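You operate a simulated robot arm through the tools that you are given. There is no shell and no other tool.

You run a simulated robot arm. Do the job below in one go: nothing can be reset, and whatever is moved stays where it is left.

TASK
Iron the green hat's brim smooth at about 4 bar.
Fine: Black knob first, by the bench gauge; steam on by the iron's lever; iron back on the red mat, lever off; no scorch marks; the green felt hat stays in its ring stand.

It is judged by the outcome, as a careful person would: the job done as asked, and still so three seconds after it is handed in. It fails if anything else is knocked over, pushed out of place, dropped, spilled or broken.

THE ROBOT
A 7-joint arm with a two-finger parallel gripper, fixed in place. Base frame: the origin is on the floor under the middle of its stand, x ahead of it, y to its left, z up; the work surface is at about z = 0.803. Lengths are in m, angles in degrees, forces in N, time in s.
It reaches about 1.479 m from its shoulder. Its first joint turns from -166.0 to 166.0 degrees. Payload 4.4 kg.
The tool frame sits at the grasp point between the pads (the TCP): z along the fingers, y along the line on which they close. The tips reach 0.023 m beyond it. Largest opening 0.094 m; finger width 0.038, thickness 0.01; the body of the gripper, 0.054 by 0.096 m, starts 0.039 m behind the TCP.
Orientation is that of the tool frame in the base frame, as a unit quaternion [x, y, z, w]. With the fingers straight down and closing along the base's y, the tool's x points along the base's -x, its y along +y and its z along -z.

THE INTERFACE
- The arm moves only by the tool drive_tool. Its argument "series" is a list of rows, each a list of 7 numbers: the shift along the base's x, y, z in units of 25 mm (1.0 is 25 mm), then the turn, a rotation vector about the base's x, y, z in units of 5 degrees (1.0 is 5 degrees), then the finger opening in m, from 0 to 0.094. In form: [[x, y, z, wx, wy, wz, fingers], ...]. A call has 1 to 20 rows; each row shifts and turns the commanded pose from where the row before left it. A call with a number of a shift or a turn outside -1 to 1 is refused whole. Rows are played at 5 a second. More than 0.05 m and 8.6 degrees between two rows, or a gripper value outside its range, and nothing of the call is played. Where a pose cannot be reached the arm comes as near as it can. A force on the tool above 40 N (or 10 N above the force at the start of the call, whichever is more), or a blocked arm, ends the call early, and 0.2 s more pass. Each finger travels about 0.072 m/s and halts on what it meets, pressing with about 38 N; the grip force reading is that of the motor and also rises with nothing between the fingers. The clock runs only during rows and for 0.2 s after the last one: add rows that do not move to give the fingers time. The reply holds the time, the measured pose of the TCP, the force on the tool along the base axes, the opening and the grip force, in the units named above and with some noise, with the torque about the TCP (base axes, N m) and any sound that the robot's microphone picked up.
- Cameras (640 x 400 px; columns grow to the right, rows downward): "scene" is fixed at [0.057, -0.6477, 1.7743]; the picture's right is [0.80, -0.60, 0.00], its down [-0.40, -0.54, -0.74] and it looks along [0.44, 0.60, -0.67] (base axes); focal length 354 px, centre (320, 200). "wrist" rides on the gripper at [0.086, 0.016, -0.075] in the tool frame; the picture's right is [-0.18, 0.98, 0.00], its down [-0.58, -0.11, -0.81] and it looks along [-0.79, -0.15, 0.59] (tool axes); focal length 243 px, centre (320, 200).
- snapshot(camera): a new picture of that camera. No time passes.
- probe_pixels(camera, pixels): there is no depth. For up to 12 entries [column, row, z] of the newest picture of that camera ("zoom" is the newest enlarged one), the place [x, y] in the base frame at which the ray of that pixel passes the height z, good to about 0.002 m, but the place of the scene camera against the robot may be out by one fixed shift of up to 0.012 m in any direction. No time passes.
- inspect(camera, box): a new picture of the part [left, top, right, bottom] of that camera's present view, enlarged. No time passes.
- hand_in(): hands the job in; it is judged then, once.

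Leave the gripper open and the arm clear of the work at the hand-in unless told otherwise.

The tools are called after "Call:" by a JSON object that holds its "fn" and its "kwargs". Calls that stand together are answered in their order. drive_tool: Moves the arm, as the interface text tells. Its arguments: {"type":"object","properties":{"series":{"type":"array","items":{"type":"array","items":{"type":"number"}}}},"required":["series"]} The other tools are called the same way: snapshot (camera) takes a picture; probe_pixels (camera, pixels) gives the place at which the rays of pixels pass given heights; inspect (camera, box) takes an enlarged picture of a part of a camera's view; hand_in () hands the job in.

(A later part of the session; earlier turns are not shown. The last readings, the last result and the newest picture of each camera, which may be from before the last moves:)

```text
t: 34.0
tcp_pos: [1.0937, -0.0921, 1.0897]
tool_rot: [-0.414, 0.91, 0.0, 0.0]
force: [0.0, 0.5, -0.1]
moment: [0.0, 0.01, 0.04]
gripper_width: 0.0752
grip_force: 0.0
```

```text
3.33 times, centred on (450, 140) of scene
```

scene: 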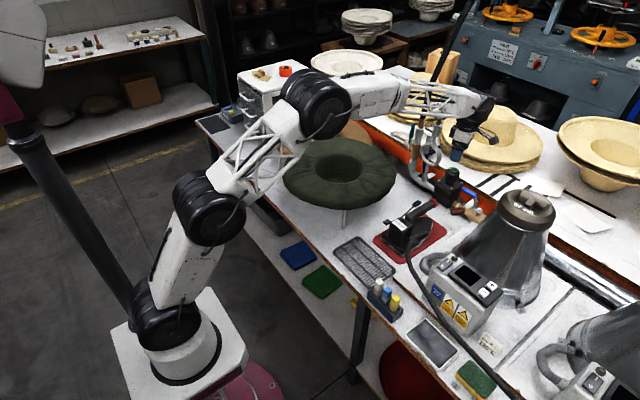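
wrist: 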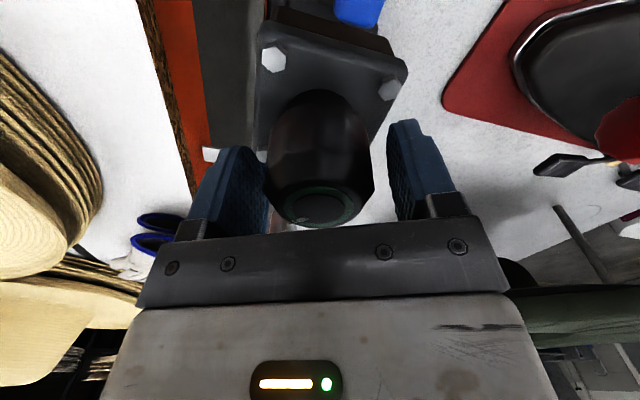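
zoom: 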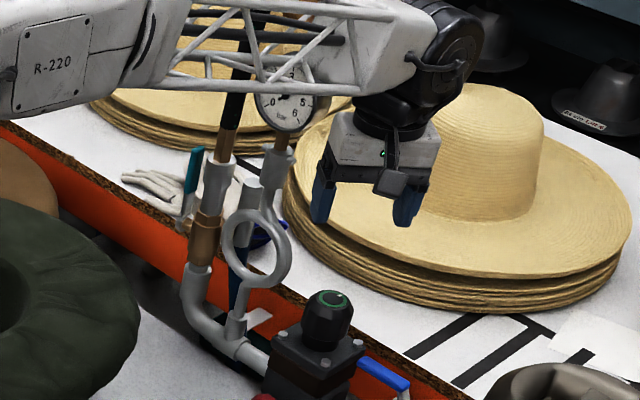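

Clear of the knob. Now I'll rise and swing back over the bench at yaw 0 to look at the iron, its handle and lever from the wrist camera.

Call:
{"fn": "drive_tool", "kwargs": {"series": [[0, 0, 1, 0, 0, 0, 0.094], [-0.3, 0, 1, 0, 0, -0.3, 0.094], [-1, -0.06, 0.5, 0, 0, -0.58, 0.094], [-1, -0.06, 0.5, 0, 0, -0.58, 0.094], [-1, -0.06, 0.4, 0, 0, -0.58, 0.094], [-1, -0.06, 0.3, 0, 0, -0.58, 0.094], [-1, -0.06, 0.2, 0, 0, -0.58, 0.094], [-1, -0.06, 0.1, 0, 0, -0.58, 0.094], [-1, -0.06, 0, 0, 0, -0.58, 0.094], [-1, -0.06, 0, 0, 0, -0.58, 0.094], [-1, -0.06, 0, 0, 0, -0.58, 0.094], [-1, -0.06, 0, 0, 0, -0.58, 0.094], [-1, -0.06, 0, 0, 0, -0.58, 0.094], [-1, -0.06, 0, 0, 0, -0.58, 0.094], [-1, -0.06, 0, 0, 0, -0.58, 0.094], [-1, -0.06, 0, 0, 0, -0.58, 0.094], [-1, -0.06, 0, 0, 0, -0.58, 0.094], [-1, -0.06, 0, 0, 0, -0.58, 0.094], [-1, -0.06, 0, 0, 0, -0.22, 0.094], [0, 0, 0, 0, 0, 0, 0.094]]}}

Call:
{"fn": "snapshot", "kwargs": {"camera": "wrist"}}

Call:
{"fn": "inspect", "kwargs": {"camera": "scene", "box": [424, 88, 464, 124]}}

```text
t: 38.2
tcp_pos: [0.6612, -0.1181, 1.1892]
tool_rot: [0.001, 1.0, 0.0, 0.001]
force: [-0.5, -0.7, 0.3]
moment: [0.01, -0.01, 0.01]
gripper_width: 0.0941
grip_force: 0.1
```

```text
taken
```

wrist: 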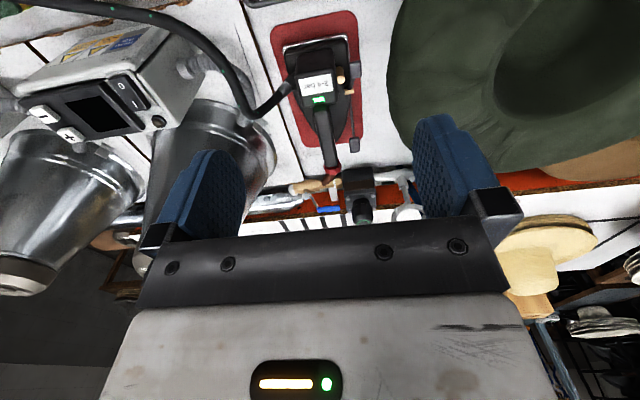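

```text
11.11 times, centred on (444, 106) of scene
```

zoom: 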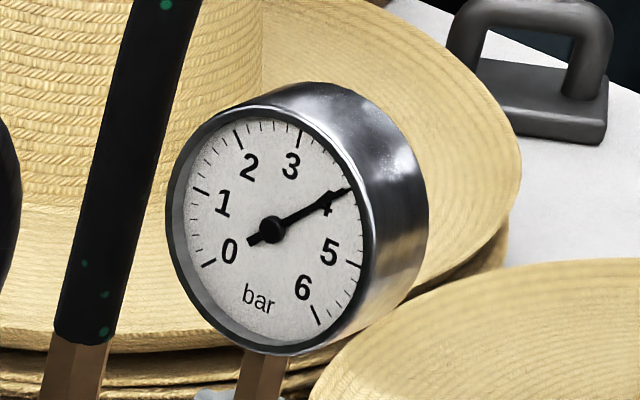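

The gauge reads 4.0 bar. The iron now shows a small green lamp at about (319,100). Zooming in on the iron in both views.

Call:
{"fn": "inspect", "kwargs": {"camera": "wrist", "box": [250, 0, 400, 190]}}

Call:
{"fn": "inspect", "kwargs": {"camera": "scene", "box": [370, 185, 450, 265]}}

Call:
{"fn": "snapshot", "kwargs": {"camera": "scene"}}

```text
2.11 times, centred on (325, 95) of wrist
```

zoom: 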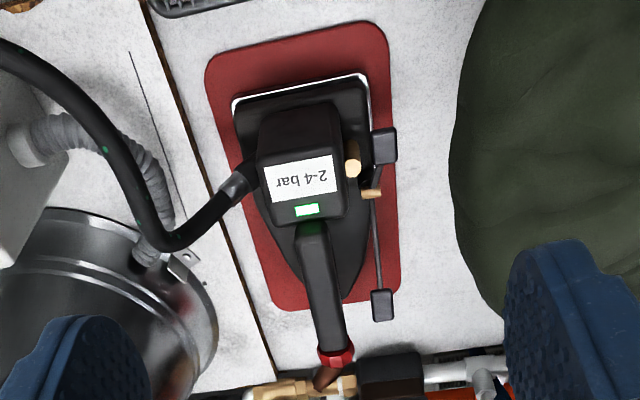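

```text
5.00 times, centred on (410, 225) of scene
```

zoom: 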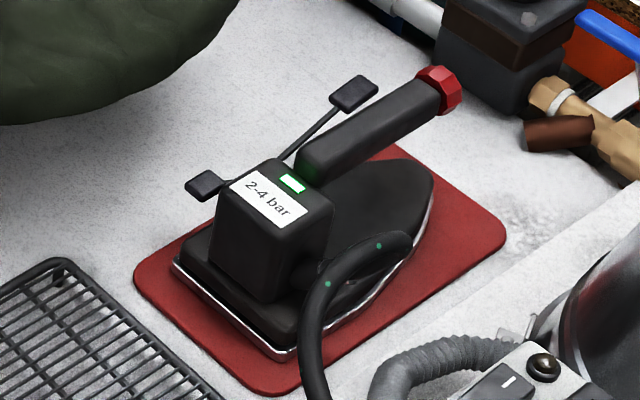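

```text
taken
```

scene: 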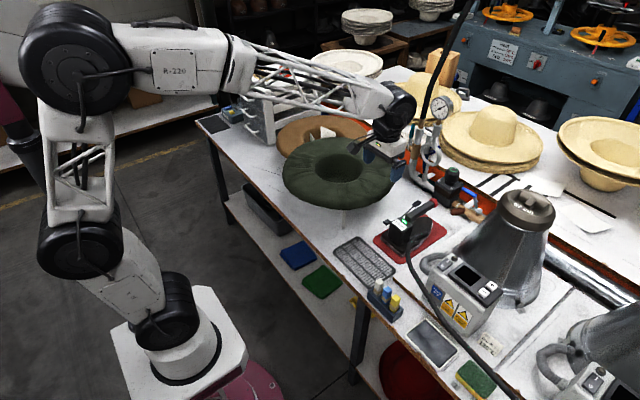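

The iron's lamp is green (pressure in range). I'll go lower over the heel side for a closer view to measure handle and paddles.

Call:
{"fn": "drive_tool", "kwargs": {"series": [[0.5, -0.08, -0.9, 0, 0, 0, 0.094], [0.5, -0.08, -0.9, 0, 0, 0, 0.094], [0.5, -0.08, -0.9, 0, 0, 0, 0.094], [0.5, -0.08, -0.9, 0, 0, 0, 0.094], [0.5, -0.08, -0.9, 0, 0, 0, 0.094], [0, 0, 0, 0, 0, 0, 0.094]]}}

Call:
{"fn": "snapshot", "kwargs": {"camera": "wrist"}}

Call:
{"fn": "inspect", "kwargs": {"camera": "wrist", "box": [230, 0, 430, 190]}}

```text
t: 39.6
tcp_pos: [0.7237, -0.1282, 1.0753]
tool_rot: [0.0, 1.0, 0.0, 0.0]
force: [-0.1, 0.1, 0.4]
moment: [0.02, 0.0, -0.03]
gripper_width: 0.0941
grip_force: 0.0
```

```text
taken
```

wrist: 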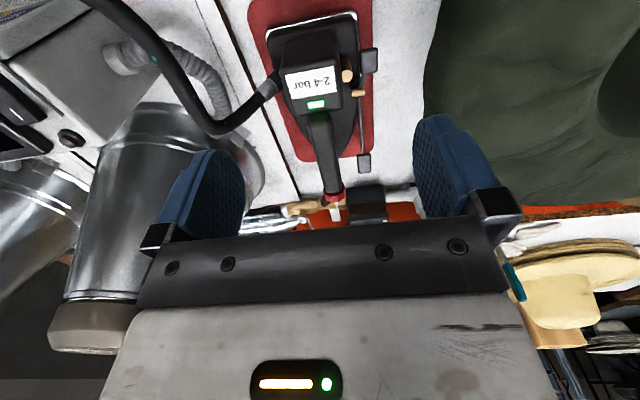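

```text
2.11 times, centred on (330, 95) of wrist
```

zoom: 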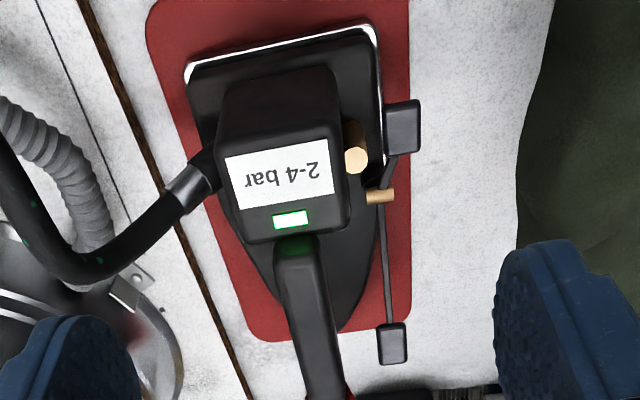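

From two views I get: front paddle about (0.907,-0.095,0.888) raised, rear paddle about (0.773,-0.082,0.86) low, handle along x at y≈-0.144, z≈0.92 with its red end at x≈0.94. Cross-checking with the scene camera and measuring the hat.

Call:
{"fn": "probe_pixels", "kwargs": {"camera": "scene", "pixels": [[417, 203.6, 0.888], [387, 222, 0.86], [283, 178, 0.95], [396, 170, 0.95], [345, 210, 0.95], [335, 138, 0.95], [314.4, 168.2, 0.95], [362.3, 166.4, 0.95], [338, 153, 0.95], [338, 183, 0.95], [344, 228, 0.803], [433, 202, 0.916]]}}

Call:
{"fn": "probe_pixels", "kwargs": {"camera": "wrist", "pixels": [[364, 163, 0.888], [369, 60, 0.86], [334, 195, 0.916], [425, 60, 0.95], [440, 130, 0.95], [319, 119, 0.925]]}}

```text
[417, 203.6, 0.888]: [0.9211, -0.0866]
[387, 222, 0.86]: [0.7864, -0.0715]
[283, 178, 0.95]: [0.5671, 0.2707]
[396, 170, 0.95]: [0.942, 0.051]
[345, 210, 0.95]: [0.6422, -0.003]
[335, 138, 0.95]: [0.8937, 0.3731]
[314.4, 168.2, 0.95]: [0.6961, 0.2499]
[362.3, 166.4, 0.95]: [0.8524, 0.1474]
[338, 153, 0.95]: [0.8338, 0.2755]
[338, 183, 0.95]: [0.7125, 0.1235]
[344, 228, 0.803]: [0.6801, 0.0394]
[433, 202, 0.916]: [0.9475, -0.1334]
```

```text
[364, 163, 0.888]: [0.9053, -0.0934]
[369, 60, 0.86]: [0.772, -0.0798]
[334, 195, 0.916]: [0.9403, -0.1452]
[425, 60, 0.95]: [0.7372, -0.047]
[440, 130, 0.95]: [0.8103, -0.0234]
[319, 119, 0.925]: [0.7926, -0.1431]
```

Scene and wrist agree (scene shift ≈ +11 mm, +10 mm). Next: close the fingers, yaw to 90° (narrow side towards the handle) and hover above the front paddle at z≈1.0.

Call:
{"fn": "drive_tool", "kwargs": {"series": [[0.41, 0.09, 0, 0, 0, 1, 0.05], [0.41, 0.09, 0, 0, 0, 1, 0.02], [0.41, 0.09, 0, 0, 0, 1, 0], [0.41, 0.09, 0, 0, 0, 1, 0], [0.41, 0.09, 0, 0, 0, 1, 0], [0.41, 0.09, 0, 0, 0, 1, 0], [0.41, 0.09, 0, 0, 0, 1, 0], [0.41, 0.09, 0, 0, 0, 1, 0], [0.41, 0.09, 0, 0, 0, 1, 0], [0.41, 0.09, 0, 0, 0, 1, 0], [0.41, 0.09, 0, 0, 0, 1, 0], [0.41, 0.09, 0, 0, 0, 1, 0], [0.41, 0.09, 0, 0, 0, 1, 0], [0.41, 0.09, 0, 0, 0, 1, 0], [0.41, 0.09, -0.5, 0, 0, 1, 0], [0.41, 0.09, -0.8, 0, 0, 1, 0], [0.41, 0.09, -0.8, 0, 0, 1, 0], [0.41, 0.09, -0.8, 0, 0, 1, 0], [0, 0, 0, 0, 0, 0, 0]]}}

Call:
{"fn": "snapshot", "kwargs": {"camera": "wrist"}}

Call:
{"fn": "inspect", "kwargs": {"camera": "scene", "box": [370, 165, 460, 265]}}

```text
t: 43.6
tcp_pos: [0.9078, -0.0902, 1.0021]
tool_rot: [-0.707, 0.707, 0.0, 0.001]
force: [0.2, 0.5, 0.0]
moment: [-0.02, 0.0, 0.01]
gripper_width: 0.0003
grip_force: 37.8
```

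```text
taken
```

wrist: 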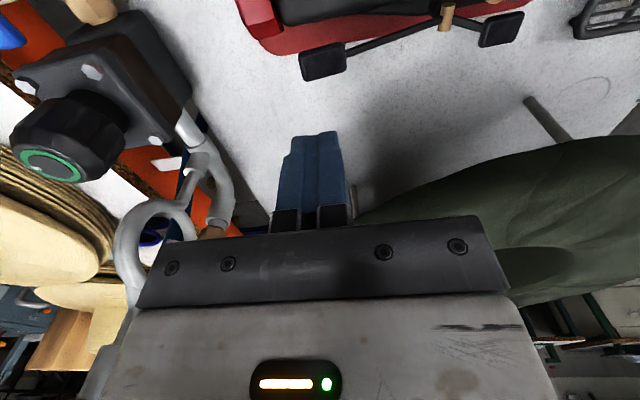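

```text
4.00 times, centred on (415, 215) of scene
```

zoom: 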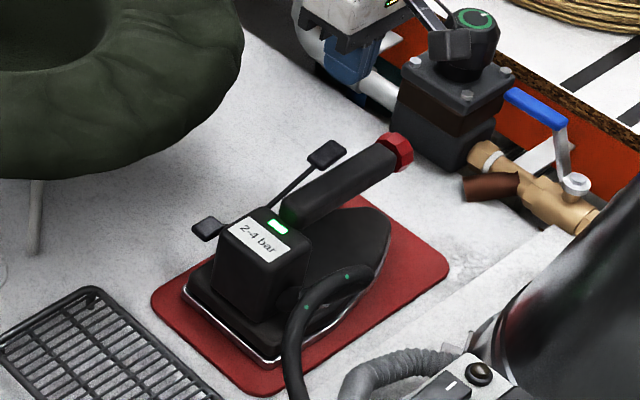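

The front paddle is at (323,61) in the wrist view, just under the closed fingertips. Probing its exact place.

Call:
{"fn": "probe_pixels", "kwargs": {"camera": "wrist", "pixels": [[323, 61, 0.88], [323, 61, 0.888], [323, 61, 0.895], [502, 28, 0.86], [447, 17, 0.87], [300, 57, 0.888], [346, 60, 0.888], [323, 45, 0.888], [323, 80, 0.888]]}}

Call:
{"fn": "inspect", "kwargs": {"camera": "wrist", "box": [240, 0, 560, 140]}}

```text
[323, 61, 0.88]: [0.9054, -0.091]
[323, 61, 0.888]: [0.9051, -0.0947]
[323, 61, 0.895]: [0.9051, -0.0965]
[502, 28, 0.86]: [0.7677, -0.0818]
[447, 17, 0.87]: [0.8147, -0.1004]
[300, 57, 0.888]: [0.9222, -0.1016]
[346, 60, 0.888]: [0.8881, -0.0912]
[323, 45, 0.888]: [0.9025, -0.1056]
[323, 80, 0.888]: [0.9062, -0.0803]
```

```text
2.00 times, centred on (400, 70) of wrist
```

zoom: 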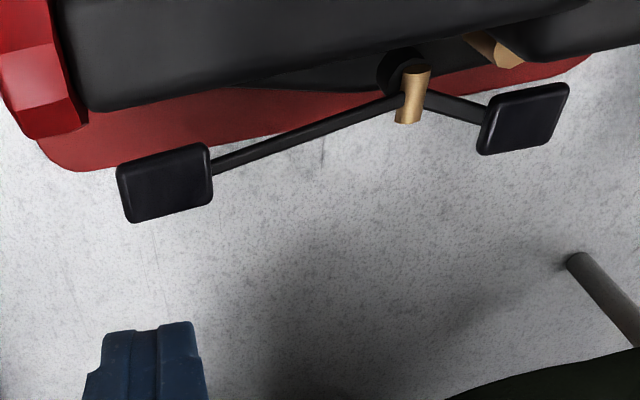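

The front paddle centre is at (0.905,-0.093,≈0.888). Descending to just above it, then slowly pressing in 2.5 mm steps.

Call:
{"fn": "drive_tool", "kwargs": {"series": [[-0.1, 0, -0.8, 0, 0, 0, 0], [0, 0, -0.8, 0, 0, 0, 0], [0, 0, -0.8, 0, 0, 0, 0], [0, 0, -0.5, 0, 0, 0, 0], [0, 0, -0.2, 0, 0, 0, 0], [0, 0, -0.15, 0, 0, 0, 0], [0, 0, -0.1, 0, 0, 0, 0], [0, 0, -0.1, 0, 0, 0, 0], [0, 0, -0.1, 0, 0, 0, 0]]}}

Call:
{"fn": "inspect", "kwargs": {"camera": "wrist", "box": [240, 0, 560, 200]}}

Call:
{"fn": "inspect", "kwargs": {"camera": "scene", "box": [370, 165, 460, 265]}}

```text
t: 45.6
tcp_pos: [0.9047, -0.0884, 0.9159]
tool_rot: [0.708, -0.706, 0.001, 0.0]
force: [0.2, 0.6, 0.5]
moment: [0.02, -0.03, 0.02]
gripper_width: 0.0
grip_force: 37.8
```

```text
2.00 times, centred on (400, 100) of wrist
```

zoom: 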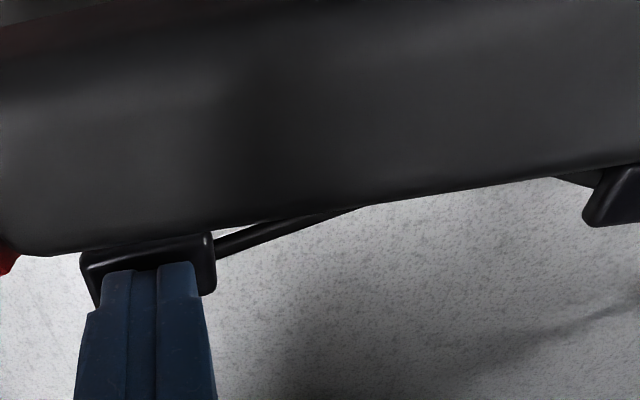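

```text
4.00 times, centred on (415, 215) of scene
```

zoom: 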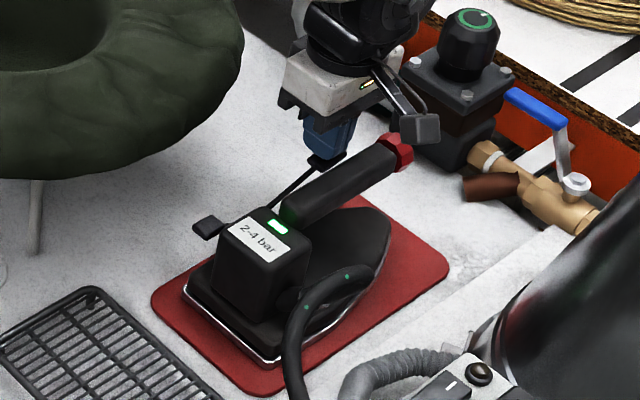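

The fingertips are right over the paddle, no contact force yet. Pressing on down in small steps.

Call:
{"fn": "drive_tool", "kwargs": {"series": [[0, 0, -0.1, 0, 0, 0, 0], [0, 0, -0.1, 0, 0, 0, 0], [0, 0, -0.1, 0, 0, 0, 0], [0, 0, -0.1, 0, 0, 0, 0]]}}

```text
t: 46.6
tcp_pos: [0.9045, -0.0887, 0.9065]
tool_rot: [-0.707, 0.707, 0.0, 0.0]
force: [1.7, -0.3, 0.3]
moment: [-0.01, 0.01, -0.01]
gripper_width: 0.0
grip_force: 38.6
```

Call:
{"fn": "drive_tool", "kwargs": {"series": [[0, 0, -0.1, 0, 0, 0, 0], [0, 0, -0.1, 0, 0, 0, 0], [0, 0, -0.1, 0, 0, 0, 0], [0, 0, -0.1, 0, 0, 0, 0]]}}

Call:
{"fn": "inspect", "kwargs": {"camera": "wrist", "box": [240, 0, 560, 200]}}

Call:
{"fn": "inspect", "kwargs": {"camera": "scene", "box": [370, 165, 460, 265]}}

```text
t: 47.6
tcp_pos: [0.9038, -0.0881, 0.8956]
tool_rot: [-0.706, 0.708, 0.0, 0.0]
force: [-0.1, 1.0, -0.2]
moment: [0.01, -0.01, -0.02]
gripper_width: 0.0001
grip_force: 38.2
```

```text
2.00 times, centred on (400, 100) of wrist
```

zoom: 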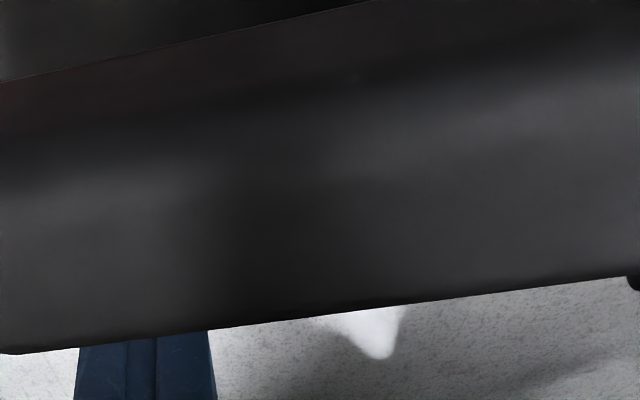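

```text
4.00 times, centred on (415, 215) of scene
```

zoom: 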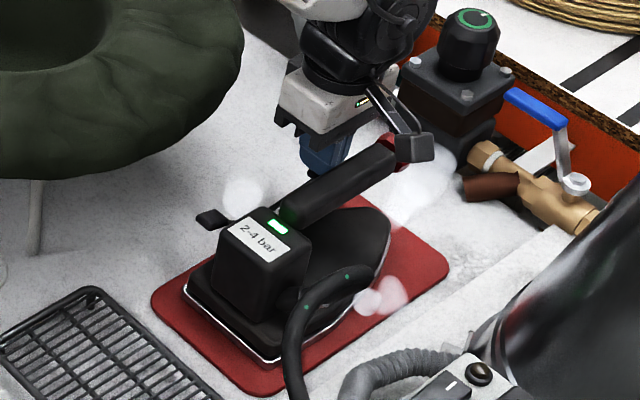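

White steam puffs are coming out around the sole: the lever is on. I'll lift straight off and check that it stays on.

Call:
{"fn": "drive_tool", "kwargs": {"series": [[0, 0, 0.5, 0, 0, 0, 0], [0, 0, 0.8, 0, 0, 0, 0], [0, 0, 0.8, 0, 0, 0, 0], [0, 0, 0.8, 0, 0, 0, 0], [0, 0, 0.8, 0, 0, 0, 0], [0, 0, 0.8, 0, 0, 0, 0]]}}

Call:
{"fn": "inspect", "kwargs": {"camera": "wrist", "box": [240, 0, 560, 200]}}

Call:
{"fn": "inspect", "kwargs": {"camera": "scene", "box": [370, 165, 460, 265]}}

Call:
{"fn": "inspect", "kwargs": {"camera": "scene", "box": [424, 88, 464, 124]}}

```text
t: 49.0
tcp_pos: [0.9054, -0.0889, 1.0083]
tool_rot: [0.707, -0.707, 0.0, 0.001]
force: [-1.0, 0.2, -0.1]
moment: [-0.01, 0.0, -0.02]
gripper_width: 0.0001
grip_force: 37.8
```

```text
2.00 times, centred on (400, 100) of wrist
```

zoom: 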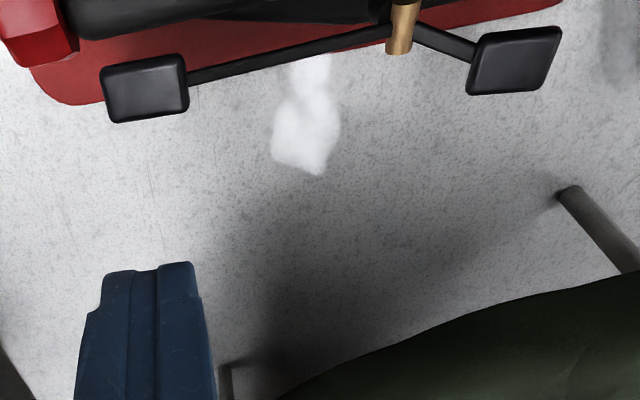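

```text
4.00 times, centred on (415, 215) of scene
```

zoom: 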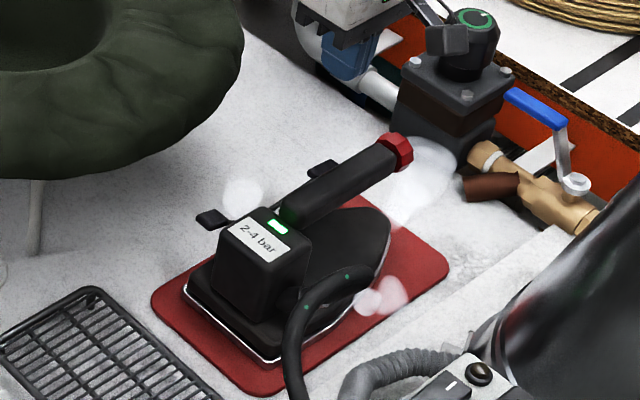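

```text
11.11 times, centred on (444, 106) of scene
```

zoom: 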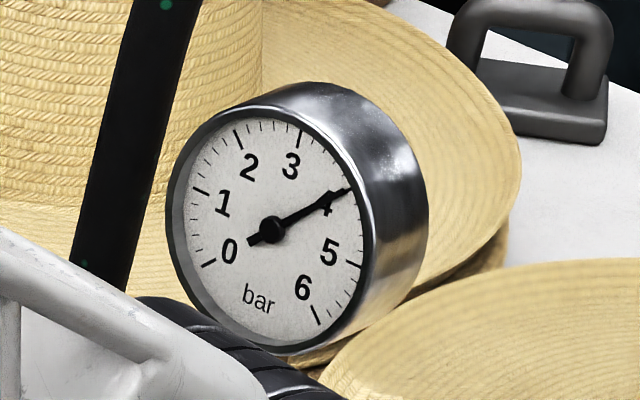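

The lever stays down at the front (on), gauge still 4.0 bar, steam visible. Now I'll swing to yaw 0 above the handle near (0.83,-0.145) with the fingers at 0.05 m so the finger clears the lever rod.

Call:
{"fn": "drive_tool", "kwargs": {"series": [[-0.168, -0.125, 0.1, 0, 0, -1, 0.02], [-0.168, -0.125, 0.1, 0, 0, -1, 0.04], [-0.168, -0.125, 0.1, 0, 0, -1, 0.05], [-0.168, -0.125, 0.1, 0, 0, -1, 0.05], [-0.168, -0.125, 0, 0, 0, -1, 0.05], [-0.168, -0.125, 0, 0, 0, -1, 0.05], [-0.168, -0.125, 0, 0, 0, -1, 0.05], [-0.168, -0.125, 0, 0, 0, -1, 0.05], [-0.168, -0.125, 0, 0, 0, -1, 0.05], [-0.168, -0.125, 0, 0, 0, -1, 0.05], [-0.168, -0.125, 0, 0, 0, -1, 0.05], [-0.168, -0.125, 0, 0, 0, -1, 0.05], [-0.168, -0.125, 0, 0, 0, -1, 0.05], [-0.168, -0.125, 0, 0, 0, -1, 0.05], [-0.168, -0.125, 0, 0, 0, -1, 0.05], [-0.168, -0.125, 0, 0, 0, -1, 0.05], [-0.168, -0.125, 0, 0, 0, -1, 0.05], [-0.168, -0.125, 0, 0, 0, -1, 0.05], [0, 0, 0, 0, 0, 0, 0.05]]}}

Call:
{"fn": "snapshot", "kwargs": {"camera": "wrist"}}

Call:
{"fn": "inspect", "kwargs": {"camera": "scene", "box": [370, 165, 460, 265]}}

```text
t: 53.0
tcp_pos: [0.8292, -0.1442, 1.0172]
tool_rot: [0.001, 1.0, 0.0, 0.0]
force: [-0.1, -0.5, -0.1]
moment: [0.04, -0.02, -0.03]
gripper_width: 0.0502
grip_force: 0.0
```

```text
taken
```

wrist: 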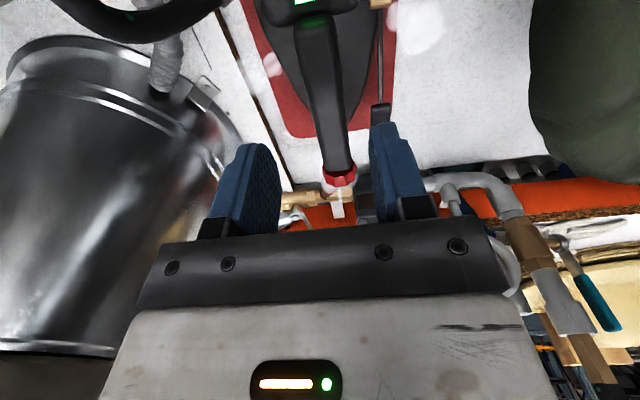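

```text
4.00 times, centred on (415, 215) of scene
```

zoom: 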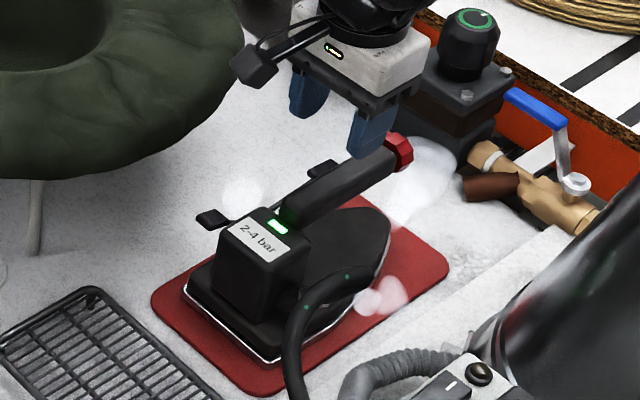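

The handle runs from (312,20) to (338,170) in the wrist view. Zooming in to get its edges at the grasp location.

Call:
{"fn": "inspect", "kwargs": {"camera": "wrist", "box": [250, 0, 410, 200]}}

Call:
{"fn": "probe_pixels", "kwargs": {"camera": "wrist", "pixels": [[300, 76, 0.92], [322, 76, 0.92], [343, 76, 0.92], [338, 165, 0.92], [340, 180, 0.916], [313, 25, 0.93], [379, 115, 0.86]]}}

```text
2.00 times, centred on (330, 100) of wrist
```

zoom: 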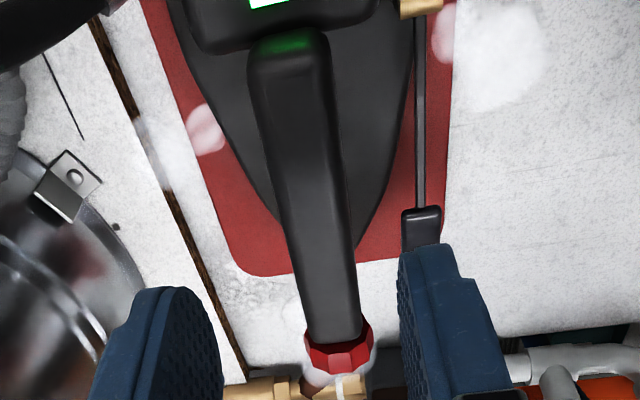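

```text
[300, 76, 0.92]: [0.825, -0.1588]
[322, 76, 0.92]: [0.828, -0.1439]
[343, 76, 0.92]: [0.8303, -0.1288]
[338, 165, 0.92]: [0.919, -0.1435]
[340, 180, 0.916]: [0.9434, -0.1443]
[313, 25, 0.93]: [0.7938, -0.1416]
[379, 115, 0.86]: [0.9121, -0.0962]
```

Handle centre y=-0.144, width 0.028. Descending straight to TCP z≈0.915 with fingers at 0.045 m.

Call:
{"fn": "drive_tool", "kwargs": {"series": [[0, 0, -0.8, 0, 0, 0, 0.045], [0, 0, -0.8, 0, 0, 0, 0.045], [0, 0, -0.8, 0, 0, 0, 0.045], [0, 0, -0.6, 0, 0, 0, 0.045], [0, 0, -0.4, 0, 0, 0, 0.045], [0, 0, -0.4, 0, 0, 0, 0.045], [0, 0, -0.28, 0, 0, 0, 0.045], [0, 0, 0, 0, 0, 0, 0.045]]}}

Call:
{"fn": "snapshot", "kwargs": {"camera": "wrist"}}

Call:
{"fn": "inspect", "kwargs": {"camera": "scene", "box": [370, 165, 460, 265]}}

```text
t: 54.8
tcp_pos: [0.8296, -0.1446, 0.9164]
tool_rot: [0.0, 1.0, 0.0, 0.0]
force: [0.6, 0.1, 0.2]
moment: [0.01, -0.02, 0.01]
gripper_width: 0.045
grip_force: 0.1
```

```text
taken
```

wrist: 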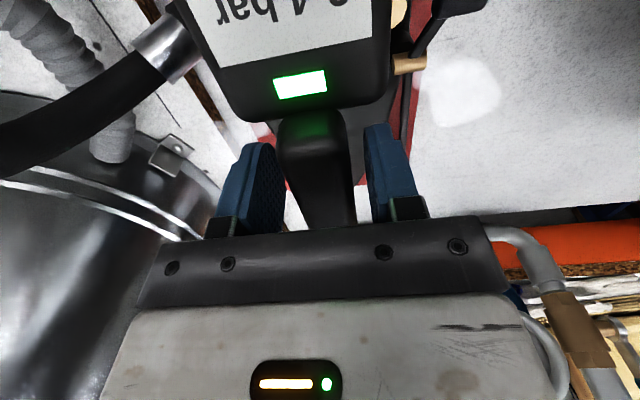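

```text
4.00 times, centred on (415, 215) of scene
```

zoom: 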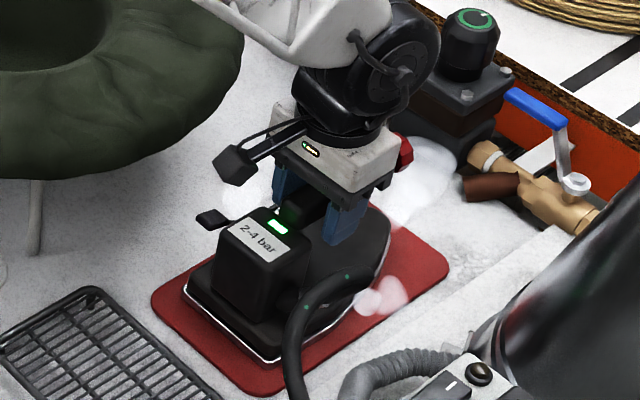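

The handle sits centred between the fingers. Before picking the iron up I want a proper survey of the hat (height and shape of the brim, neighbours), so I rise without gripping and look at it.

Call:
{"fn": "drive_tool", "kwargs": {"series": [[0, 0, 0.8, 0, 0, 0, 0.045], [0, 0, 1, 0, 0, 0, 0.045], [0, 0, 1, 0, 0, 0, 0.045], [0, 0, 1, 0, 0, 0, 0.045], [0, 0, 1, 0, 0, 0, 0.045], [-0.8, 0.8, 1, 0, 0, 0, 0.06], [-0.8, 0.8, 1, 0, 0, 0, 0.06], [-0.8, 0.8, 1, 0, 0, 0, 0.06], [-0.8, 0.8, 1, 0, 0, 0, 0.06], [-0.8, 0.8, 1, 0, 0, 0, 0.06], [-0.8, 0.8, 1, 0, 0, 0, 0.06], [-0.8, 0.8, 1, 0, 0, 0, 0.06], [-0.8, 0.8, 0.8, 0, 0, 0, 0.06], [-0.8, 0.8, 0, 0, 0, 0, 0.06], [-0.8, 0.8, 0, 0, 0, 0, 0.06], [-0.8, 0.8, 0, 0, 0, 0, 0.06], [-0.8, 0.8, 0, 0, 0, 0, 0.06], [-0.8, 0.8, 0, 0, 0, 0, 0.06], [-0.8, 0.8, 0, 0, 0, 0, 0.06], [0, 0, 0, 0, 0, 0, 0.06]]}}

Call:
{"fn": "snapshot", "kwargs": {"camera": "wrist"}}

Call:
{"fn": "snapshot", "kwargs": {"camera": "scene"}}

```text
t: 59.0
tcp_pos: [0.5498, 0.1354, 1.2314]
tool_rot: [0.0, 1.0, 0.0, 0.0]
force: [-0.7, 0.3, 0.1]
moment: [0.01, 0.01, 0.01]
gripper_width: 0.0601
grip_force: 0.0
```

```text
taken
```

wrist: 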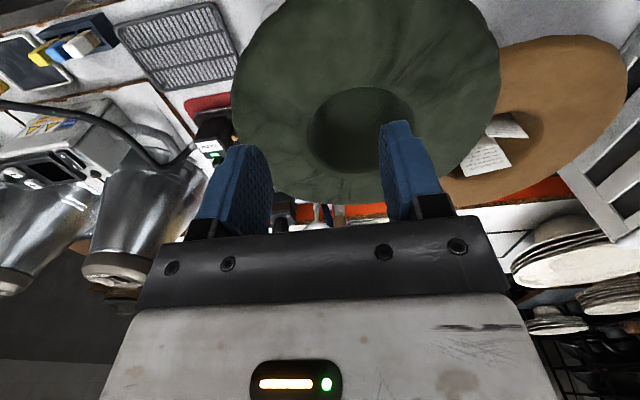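

```text
taken
```

scene: 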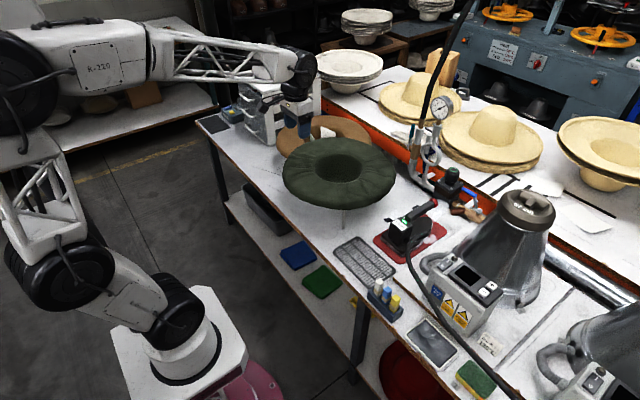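

Now the hat is visible from above. Zooming in on the brim in both views.

Call:
{"fn": "inspect", "kwargs": {"camera": "wrist", "box": [210, 0, 640, 220]}}

Call:
{"fn": "inspect", "kwargs": {"camera": "scene", "box": [270, 100, 410, 240]}}

Call:
{"fn": "probe_pixels", "kwargs": {"camera": "wrist", "pixels": [[307, 132, 0.95], [415, 120, 0.95], [358, 88, 0.95], [360, 175, 0.95], [232, 90, 0.95], [502, 60, 0.95], [345, 202, 0.95], [545, 45, 0.9], [626, 85, 0.9], [480, 195, 0.9]]}}

```text
1.49 times, centred on (425, 110) of wrist
```

zoom: 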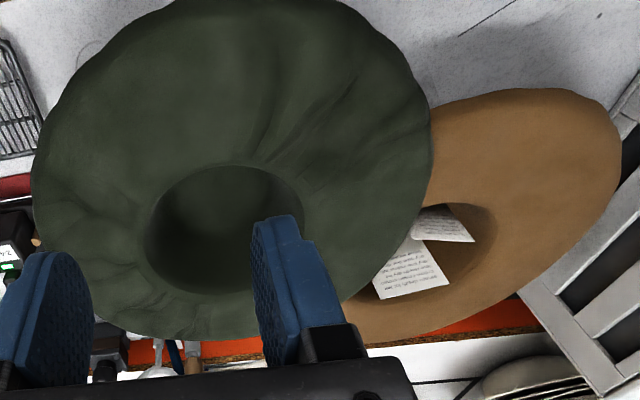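

```text
2.86 times, centred on (340, 170) of scene
```

zoom: 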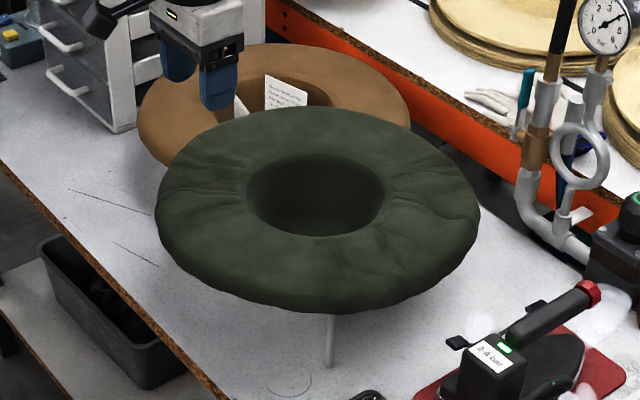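

```text
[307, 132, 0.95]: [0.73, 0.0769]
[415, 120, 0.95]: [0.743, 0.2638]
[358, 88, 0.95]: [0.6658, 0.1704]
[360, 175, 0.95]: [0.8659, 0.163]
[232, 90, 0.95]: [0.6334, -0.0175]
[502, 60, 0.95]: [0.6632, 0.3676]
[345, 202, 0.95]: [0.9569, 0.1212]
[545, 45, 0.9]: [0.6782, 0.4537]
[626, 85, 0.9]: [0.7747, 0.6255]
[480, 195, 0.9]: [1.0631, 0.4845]
```

The hole rim triangulates to centre (0.748,0.169), z≈0.97, hole radius ≈0.09, brim radius ≈0.21. The brown hat is close by on the +y side; let me find its height from both cameras.

Call:
{"fn": "probe_pixels", "kwargs": {"camera": "scene", "pixels": [[276.3, 142, 0.85], [322.4, 115, 0.85], [371.5, 138.5, 0.85], [276.3, 142, 0.9], [322.4, 115, 0.9], [371.5, 138.5, 0.9], [276.3, 142, 0.95], [322.4, 115, 0.95], [371.5, 138.5, 0.95]]}}

Call:
{"fn": "probe_pixels", "kwargs": {"camera": "wrist", "pixels": [[545, 45, 0.85], [626, 63, 0.85], [480, 195, 0.85], [545, 45, 0.95], [626, 63, 0.95], [480, 195, 0.95], [626, 63, 0.9], [572, 36, 0.9], [604, 135, 0.9]]}}

```text
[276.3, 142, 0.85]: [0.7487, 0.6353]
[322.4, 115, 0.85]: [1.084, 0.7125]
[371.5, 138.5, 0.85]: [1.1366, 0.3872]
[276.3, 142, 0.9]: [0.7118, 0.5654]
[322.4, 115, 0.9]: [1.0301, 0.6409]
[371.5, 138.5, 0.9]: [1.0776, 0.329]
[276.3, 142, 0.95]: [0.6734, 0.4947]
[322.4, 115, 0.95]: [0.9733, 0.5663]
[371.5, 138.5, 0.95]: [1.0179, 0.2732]
```

```text
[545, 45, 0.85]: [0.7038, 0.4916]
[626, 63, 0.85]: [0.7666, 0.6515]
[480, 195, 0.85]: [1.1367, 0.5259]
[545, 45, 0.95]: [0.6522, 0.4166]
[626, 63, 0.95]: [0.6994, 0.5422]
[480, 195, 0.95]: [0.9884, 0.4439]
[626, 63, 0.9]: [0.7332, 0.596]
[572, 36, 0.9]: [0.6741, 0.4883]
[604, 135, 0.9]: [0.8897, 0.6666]
```

The brown hat overlaps under the green brim at a lower level, so the iron must stay on top of the green brim. Now I probe the sole's outline to know its footprint relative to the handle.

Call:
{"fn": "inspect", "kwargs": {"camera": "scene", "box": [365, 195, 455, 270]}}

Call:
{"fn": "probe_pixels", "kwargs": {"camera": "scene", "pixels": [[380.4, 238, 0.812], [404, 256, 0.812], [432.6, 221, 0.812], [344, 228, 0.803], [373, 241, 0.805], [402, 263, 0.805], [446.5, 231, 0.805], [426, 214.5, 0.805]]}}

```text
5.33 times, centred on (410, 232) of scene
```

zoom: 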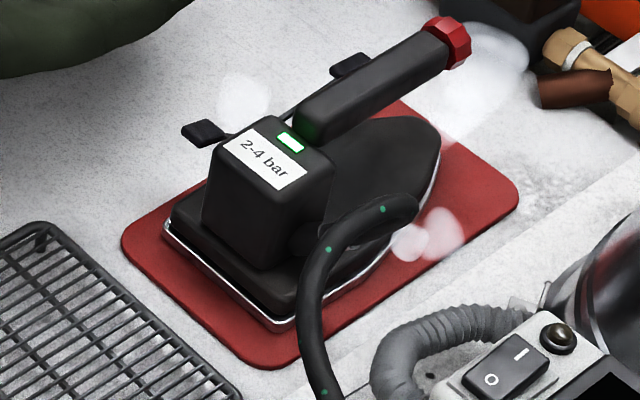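

```text
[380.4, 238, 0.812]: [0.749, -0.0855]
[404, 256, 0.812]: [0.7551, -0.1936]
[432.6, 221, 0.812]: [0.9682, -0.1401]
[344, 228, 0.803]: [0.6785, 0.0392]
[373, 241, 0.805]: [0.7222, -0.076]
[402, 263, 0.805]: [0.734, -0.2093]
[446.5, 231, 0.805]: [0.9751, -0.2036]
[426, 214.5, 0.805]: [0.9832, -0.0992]
```

Sole footprint: x 0.741–0.957, y -0.096…-0.204 on the mat (about 0.216 × 0.108 m), with the grasp point near its middle; TCP sits ≈0.109 above the sole. Going back over the handle now.

Call:
{"fn": "drive_tool", "kwargs": {"series": [[0.8, -0.8, -0.2, 0, 0, 0, 0.045], [0.8, -0.8, -0.2, 0, 0, 0, 0.045], [0.8, -0.8, -0.2, 0, 0, 0, 0.045], [0.8, -0.8, -0.2, 0, 0, 0, 0.045], [0.8, -0.8, -0.2, 0, 0, 0, 0.045], [0.8, -0.8, -0.2, 0, 0, 0, 0.045], [0.8, -0.8, -0.2, 0, 0, 0, 0.045], [0.8, -0.8, -0.2, 0, 0, 0, 0.045], [0.8, -0.8, -0.2, 0, 0, 0, 0.045], [0.8, -0.8, -0.2, 0, 0, 0, 0.045], [0.8, -0.8, -0.2, 0, 0, 0, 0.045], [0.8, -0.8, -0.2, 0, 0, 0, 0.045], [0.8, -0.8, -0.2, 0, 0, 0, 0.045], [0.8, -0.79, -0.2, 0, 0, 0, 0.045], [0, 0, -0.95, 0, 0, 0, 0.045], [0, 0, -0.95, 0, 0, 0, 0.045], [0, 0, -0.95, 0, 0, 0, 0.045], [0, 0, -0.95, 0, 0, 0, 0.045], [0, 0, -0.95, 0, 0, 0, 0.045], [0, 0, -0.95, 0, 0, 0, 0.045]]}}

Call:
{"fn": "snapshot", "kwargs": {"camera": "wrist"}}

```text
t: 63.2
tcp_pos: [0.8304, -0.1444, 1.0193]
tool_rot: [0.0, 1.0, -0.001, 0.001]
force: [-0.2, 0.2, 0.6]
moment: [0.03, 0.0, -0.02]
gripper_width: 0.0449
grip_force: 0.0
```

```text
taken
```

wrist: 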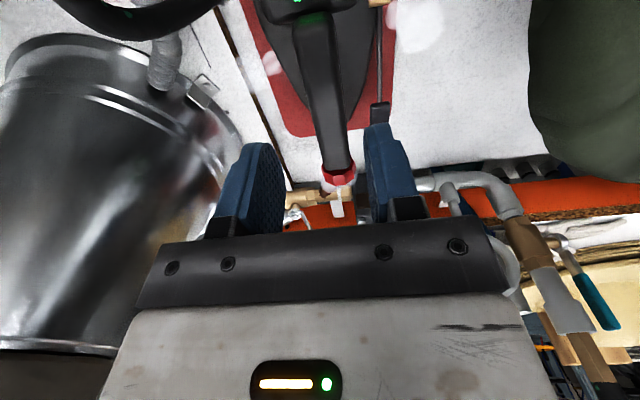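

Same alignment as before. Descending to z≈0.914 and closing on the handle.

Call:
{"fn": "drive_tool", "kwargs": {"series": [[0, 0, -0.8, 0, 0, 0, 0.045], [0, 0, -0.8, 0, 0, 0, 0.045], [0, 0, -0.8, 0, 0, 0, 0.045], [0, 0, -0.6, 0, 0, 0, 0.045], [0, 0, -0.5, 0, 0, 0, 0.045], [0, 0, -0.4, 0, 0, 0, 0.045], [0, 0, -0.3, 0, 0, 0, 0.045], [0, 0, 0, 0, 0, 0, 0.035], [0, 0, 0, 0, 0, 0, 0.025], [0, 0, 0, 0, 0, 0, 0.015], [0, 0, 0, 0, 0, 0, 0.015]]}}

Call:
{"fn": "snapshot", "kwargs": {"camera": "wrist"}}

Call:
{"fn": "inspect", "kwargs": {"camera": "scene", "box": [365, 195, 455, 270]}}

```text
t: 65.6
tcp_pos: [0.8287, -0.1438, 0.9131]
tool_rot: [0.001, 1.0, 0.0, 0.001]
force: [0.0, 17.7, 4.0]
moment: [0.73, 0.19, -0.23]
gripper_width: 0.027
grip_force: 38.5
```

```text
taken
```

wrist: 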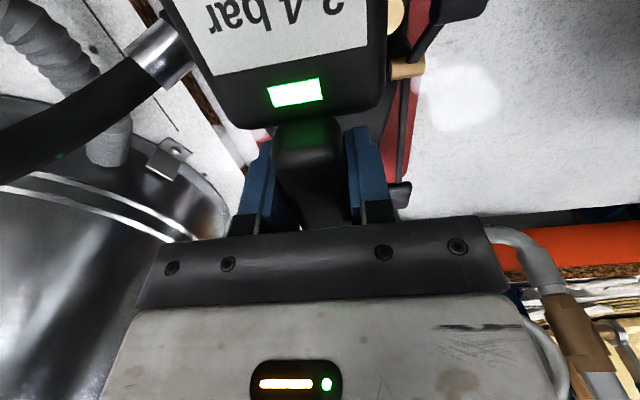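

```text
5.33 times, centred on (410, 232) of scene
```

zoom: 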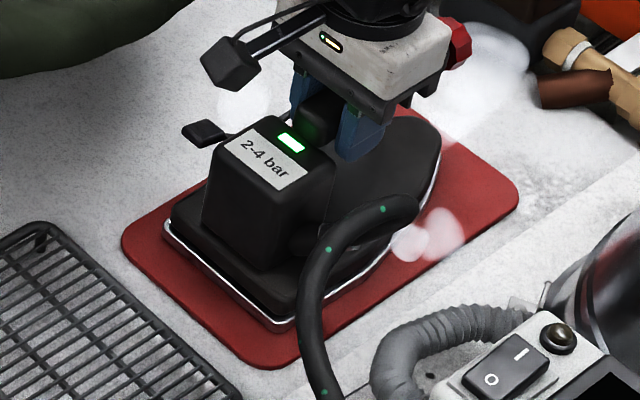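

Gripped at 0.027 m. Lifting a little to test the hold and read the weight.

Call:
{"fn": "drive_tool", "kwargs": {"series": [[0, 0, 0.2, 0, 0, 0, 0], [0, 0, 0.3, 0, 0, 0, 0], [0, 0, 0.3, 0, 0, 0, 0], [0, 0, 0, 0, 0, 0, 0]]}}

Call:
{"fn": "inspect", "kwargs": {"camera": "scene", "box": [365, 185, 455, 270]}}

Call:
{"fn": "snapshot", "kwargs": {"camera": "wrist"}}

```text
t: 66.6
tcp_pos: [0.8299, -0.1443, 0.9335]
tool_rot: [0.0, 1.0, 0.0, 0.001]
force: [0.0, 0.4, -18.2]
moment: [0.0, -0.08, -0.01]
gripper_width: 0.0268
grip_force: 38.5
```

```text
4.71 times, centred on (410, 228) of scene
```

zoom: 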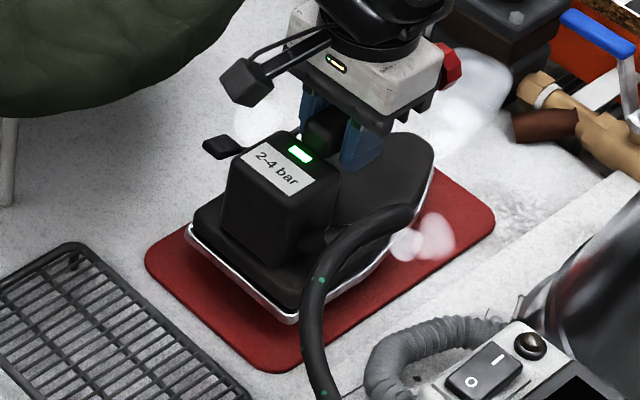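

```text
taken
```

wrist: 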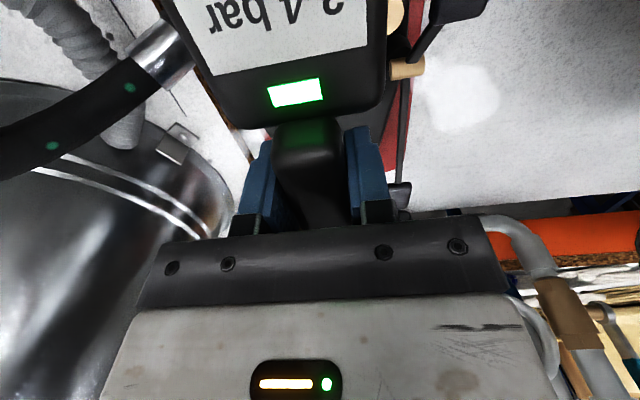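

Solid hold: weight 18 N, almost no tilt moment. Lifting to TCP z≈1.16 (sole ≈1.05, well above the brim) and moving over the near (-y) side of the brim.

Call:
{"fn": "drive_tool", "kwargs": {"series": [[0, 0, 0.91, 0, 0, 0, 0], [0, 0, 0.91, 0, 0, 0, 0], [0, 0, 0.91, 0, 0, 0, 0], [0, 0, 0.91, 0, 0, 0, 0], [0, 0, 0.91, 0, 0, 0, 0], [0, 0, 0.91, 0, 0, 0, 0], [0, 0, 0.91, 0, 0, 0, 0], [0, 0, 0.91, 0, 0, 0, 0], [0, 0, 0.91, 0, 0, 0, 0], [0, 0, 0.91, 0, 0, 0, 0], [-0.5, 0.83, 0, 0, 0, 0, 0], [-0.5, 0.83, 0, 0, 0, 0, 0], [-0.5, 0.83, 0, 0, 0, 0, 0], [-0.5, 0.83, 0, 0, 0, 0, 0], [-0.5, 0.83, 0, 0, 0, 0, 0], [-0.5, 0.83, 0, 0, 0, 0, 0], [-0.5, 0.83, 0, 0, 0, 0, 0], [-0.5, 0.83, 0, 0, 0, 0, 0]]}}

Call:
{"fn": "snapshot", "kwargs": {"camera": "scene"}}

Call:
{"fn": "snapshot", "kwargs": {"camera": "wrist"}}

```text
t: 70.4
tcp_pos: [0.7289, 0.0231, 1.161]
tool_rot: [0.001, 1.0, 0.0, 0.0]
force: [0.0, 1.0, -18.2]
moment: [0.01, -0.09, 0.01]
gripper_width: 0.0268
grip_force: 38.4
```

```text
taken
```

scene: 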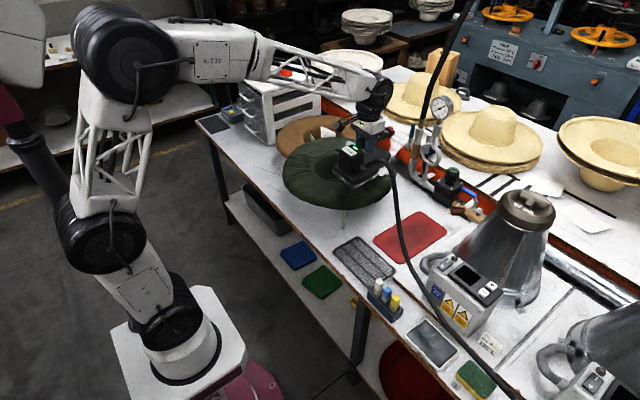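

```text
taken
```

wrist: 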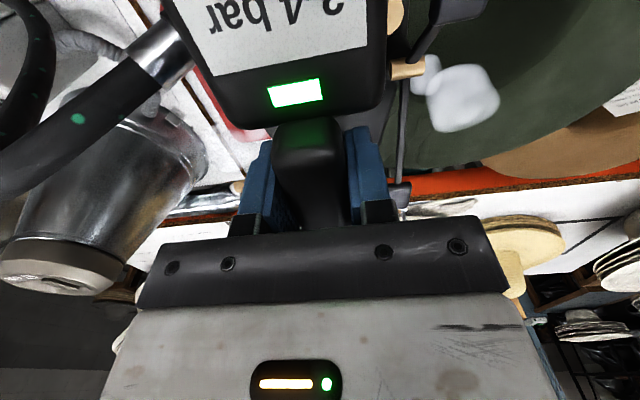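

The iron is over the brim, hose following freely. Zooming the scene to judge alignment before lowering.

Call:
{"fn": "inspect", "kwargs": {"camera": "scene", "box": [270, 100, 430, 240]}}

```text
2.86 times, centred on (350, 170) of scene
```

zoom: 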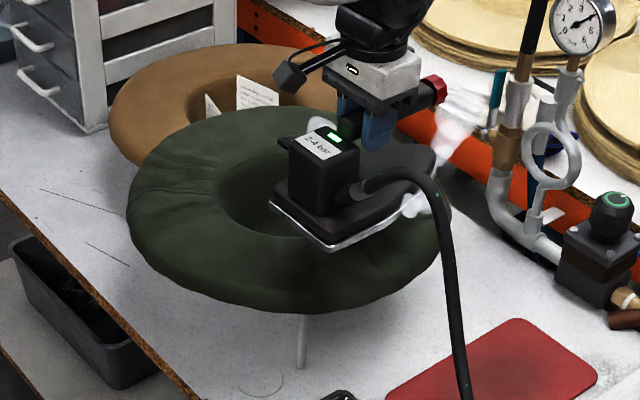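

Hovering with the sole about 9 cm above the brim. Lowering to about 2–3 cm above the brim first.

Call:
{"fn": "drive_tool", "kwargs": {"series": [[-0.3, 0, -0.8, 0, 0, 0, 0], [-0.3, 0, -0.8, 0, 0, 0, 0], [-0.3, 0, -0.8, 0, 0, 0, 0], [-0.3, 0, -0.2, 0, 0, 0, 0]]}}

Call:
{"fn": "inspect", "kwargs": {"camera": "scene", "box": [270, 100, 430, 240]}}

```text
t: 71.4
tcp_pos: [0.6977, 0.0219, 1.0949]
tool_rot: [0.0, 1.0, -0.001, 0.0]
force: [0.3, 0.2, -17.3]
moment: [-0.01, -0.12, 0.02]
gripper_width: 0.0269
grip_force: 37.6
```

```text
2.86 times, centred on (350, 170) of scene
```

zoom: 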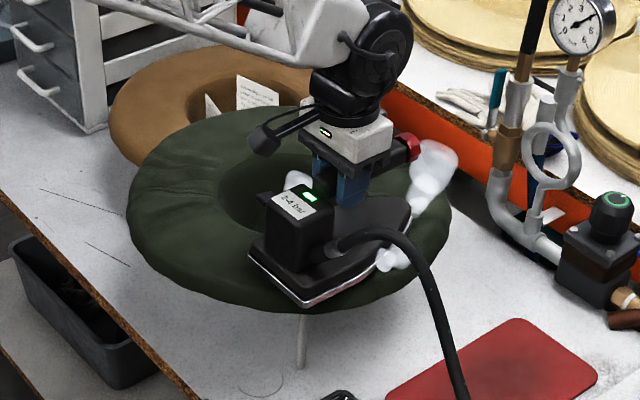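

Now a slow descent with a slow forward glide, watching Fz (free value ≈ -18 N) for first contact.

Call:
{"fn": "drive_tool", "kwargs": {"series": [[0.2, 0, -0.12, 0, 0, 0, 0], [0.2, 0, -0.12, 0, 0, 0, 0], [0.2, 0, -0.12, 0, 0, 0, 0], [0.2, 0, -0.12, 0, 0, 0, 0], [0.2, 0, -0.12, 0, 0, 0, 0]]}}

```text
t: 72.6
tcp_pos: [0.7248, 0.0226, 1.0847]
tool_rot: [0.001, 1.0, 0.0, 0.003]
force: [-9.8, -15.1, 32.5]
moment: [1.02, 0.07, 0.66]
gripper_width: 0.0276
grip_force: 38.4
```

Contact came earlier than expected and firmly (Fz +32 N at z=1.085). Easing up right away by about 5 mm while gliding.

Call:
{"fn": "drive_tool", "kwargs": {"series": [[0.2, 0, 0.2, 0, 0, 0, 0]]}}

```text
t: 73.0
tcp_pos: [0.7299, 0.0232, 1.0846]
tool_rot: [-0.001, 1.0, 0.0, -0.003]
force: [-8.9, -1.2, 1.8]
moment: [0.87, -0.23, 0.38]
gripper_width: 0.0273
grip_force: 38.0
```

About 20 N contact now. Let me look at how the sole sits on the brim.

Call:
{"fn": "inspect", "kwargs": {"camera": "scene", "box": [290, 130, 410, 220]}}

Call:
{"fn": "snapshot", "kwargs": {"camera": "wrist"}}

```text
4.44 times, centred on (350, 175) of scene
```

zoom: 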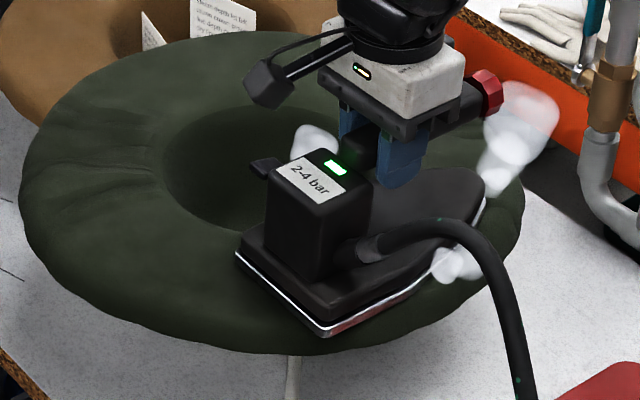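

```text
taken
```

wrist: 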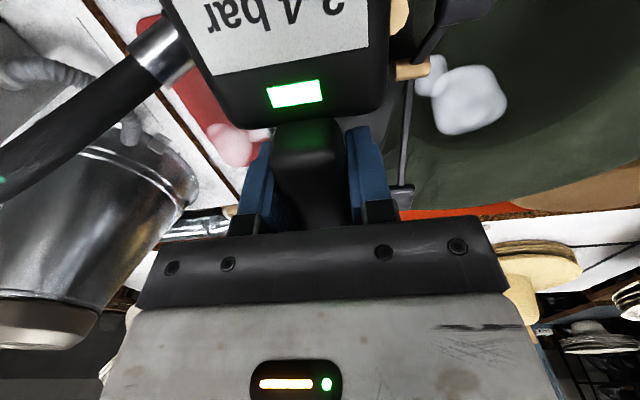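

The sole is resting on the brim; I'll lighten by 2 mm (to roughly 8–10 N) and begin gliding around the brim, starting toward +x, checking force every few rows.

Call:
{"fn": "drive_tool", "kwargs": {"series": [[0.6, 0.02, 0.08, 0, 0, 0, 0], [0.8, 0.08, 0, 0, 0, 0, 0], [0.8, 0.18, 0, 0, 0, 0, 0]]}}

```text
t: 73.8
tcp_pos: [0.7855, 0.0311, 1.0884]
tool_rot: [0.0, 1.0, -0.001, 0.0]
force: [-0.1, -0.1, -17.2]
moment: [0.0, -0.13, 0.01]
gripper_width: 0.0267
grip_force: 37.8
```

Contact was lost at z=1.088. Lowering 2 mm at a time while continuing along the arc.

Call:
{"fn": "drive_tool", "kwargs": {"series": [[0.5, 0.2, -0.1, 0, 0, 0, 0], [0.3, 0.15, -0.06, 0, 0, 0, 0]]}}

```text
t: 74.4
tcp_pos: [0.8038, 0.0373, 1.0853]
tool_rot: [0.0, 1.0, 0.0, 0.001]
force: [-7.2, -4.2, -1.1]
moment: [0.23, 1.28, 0.42]
gripper_width: 0.0271
grip_force: 38.2
```

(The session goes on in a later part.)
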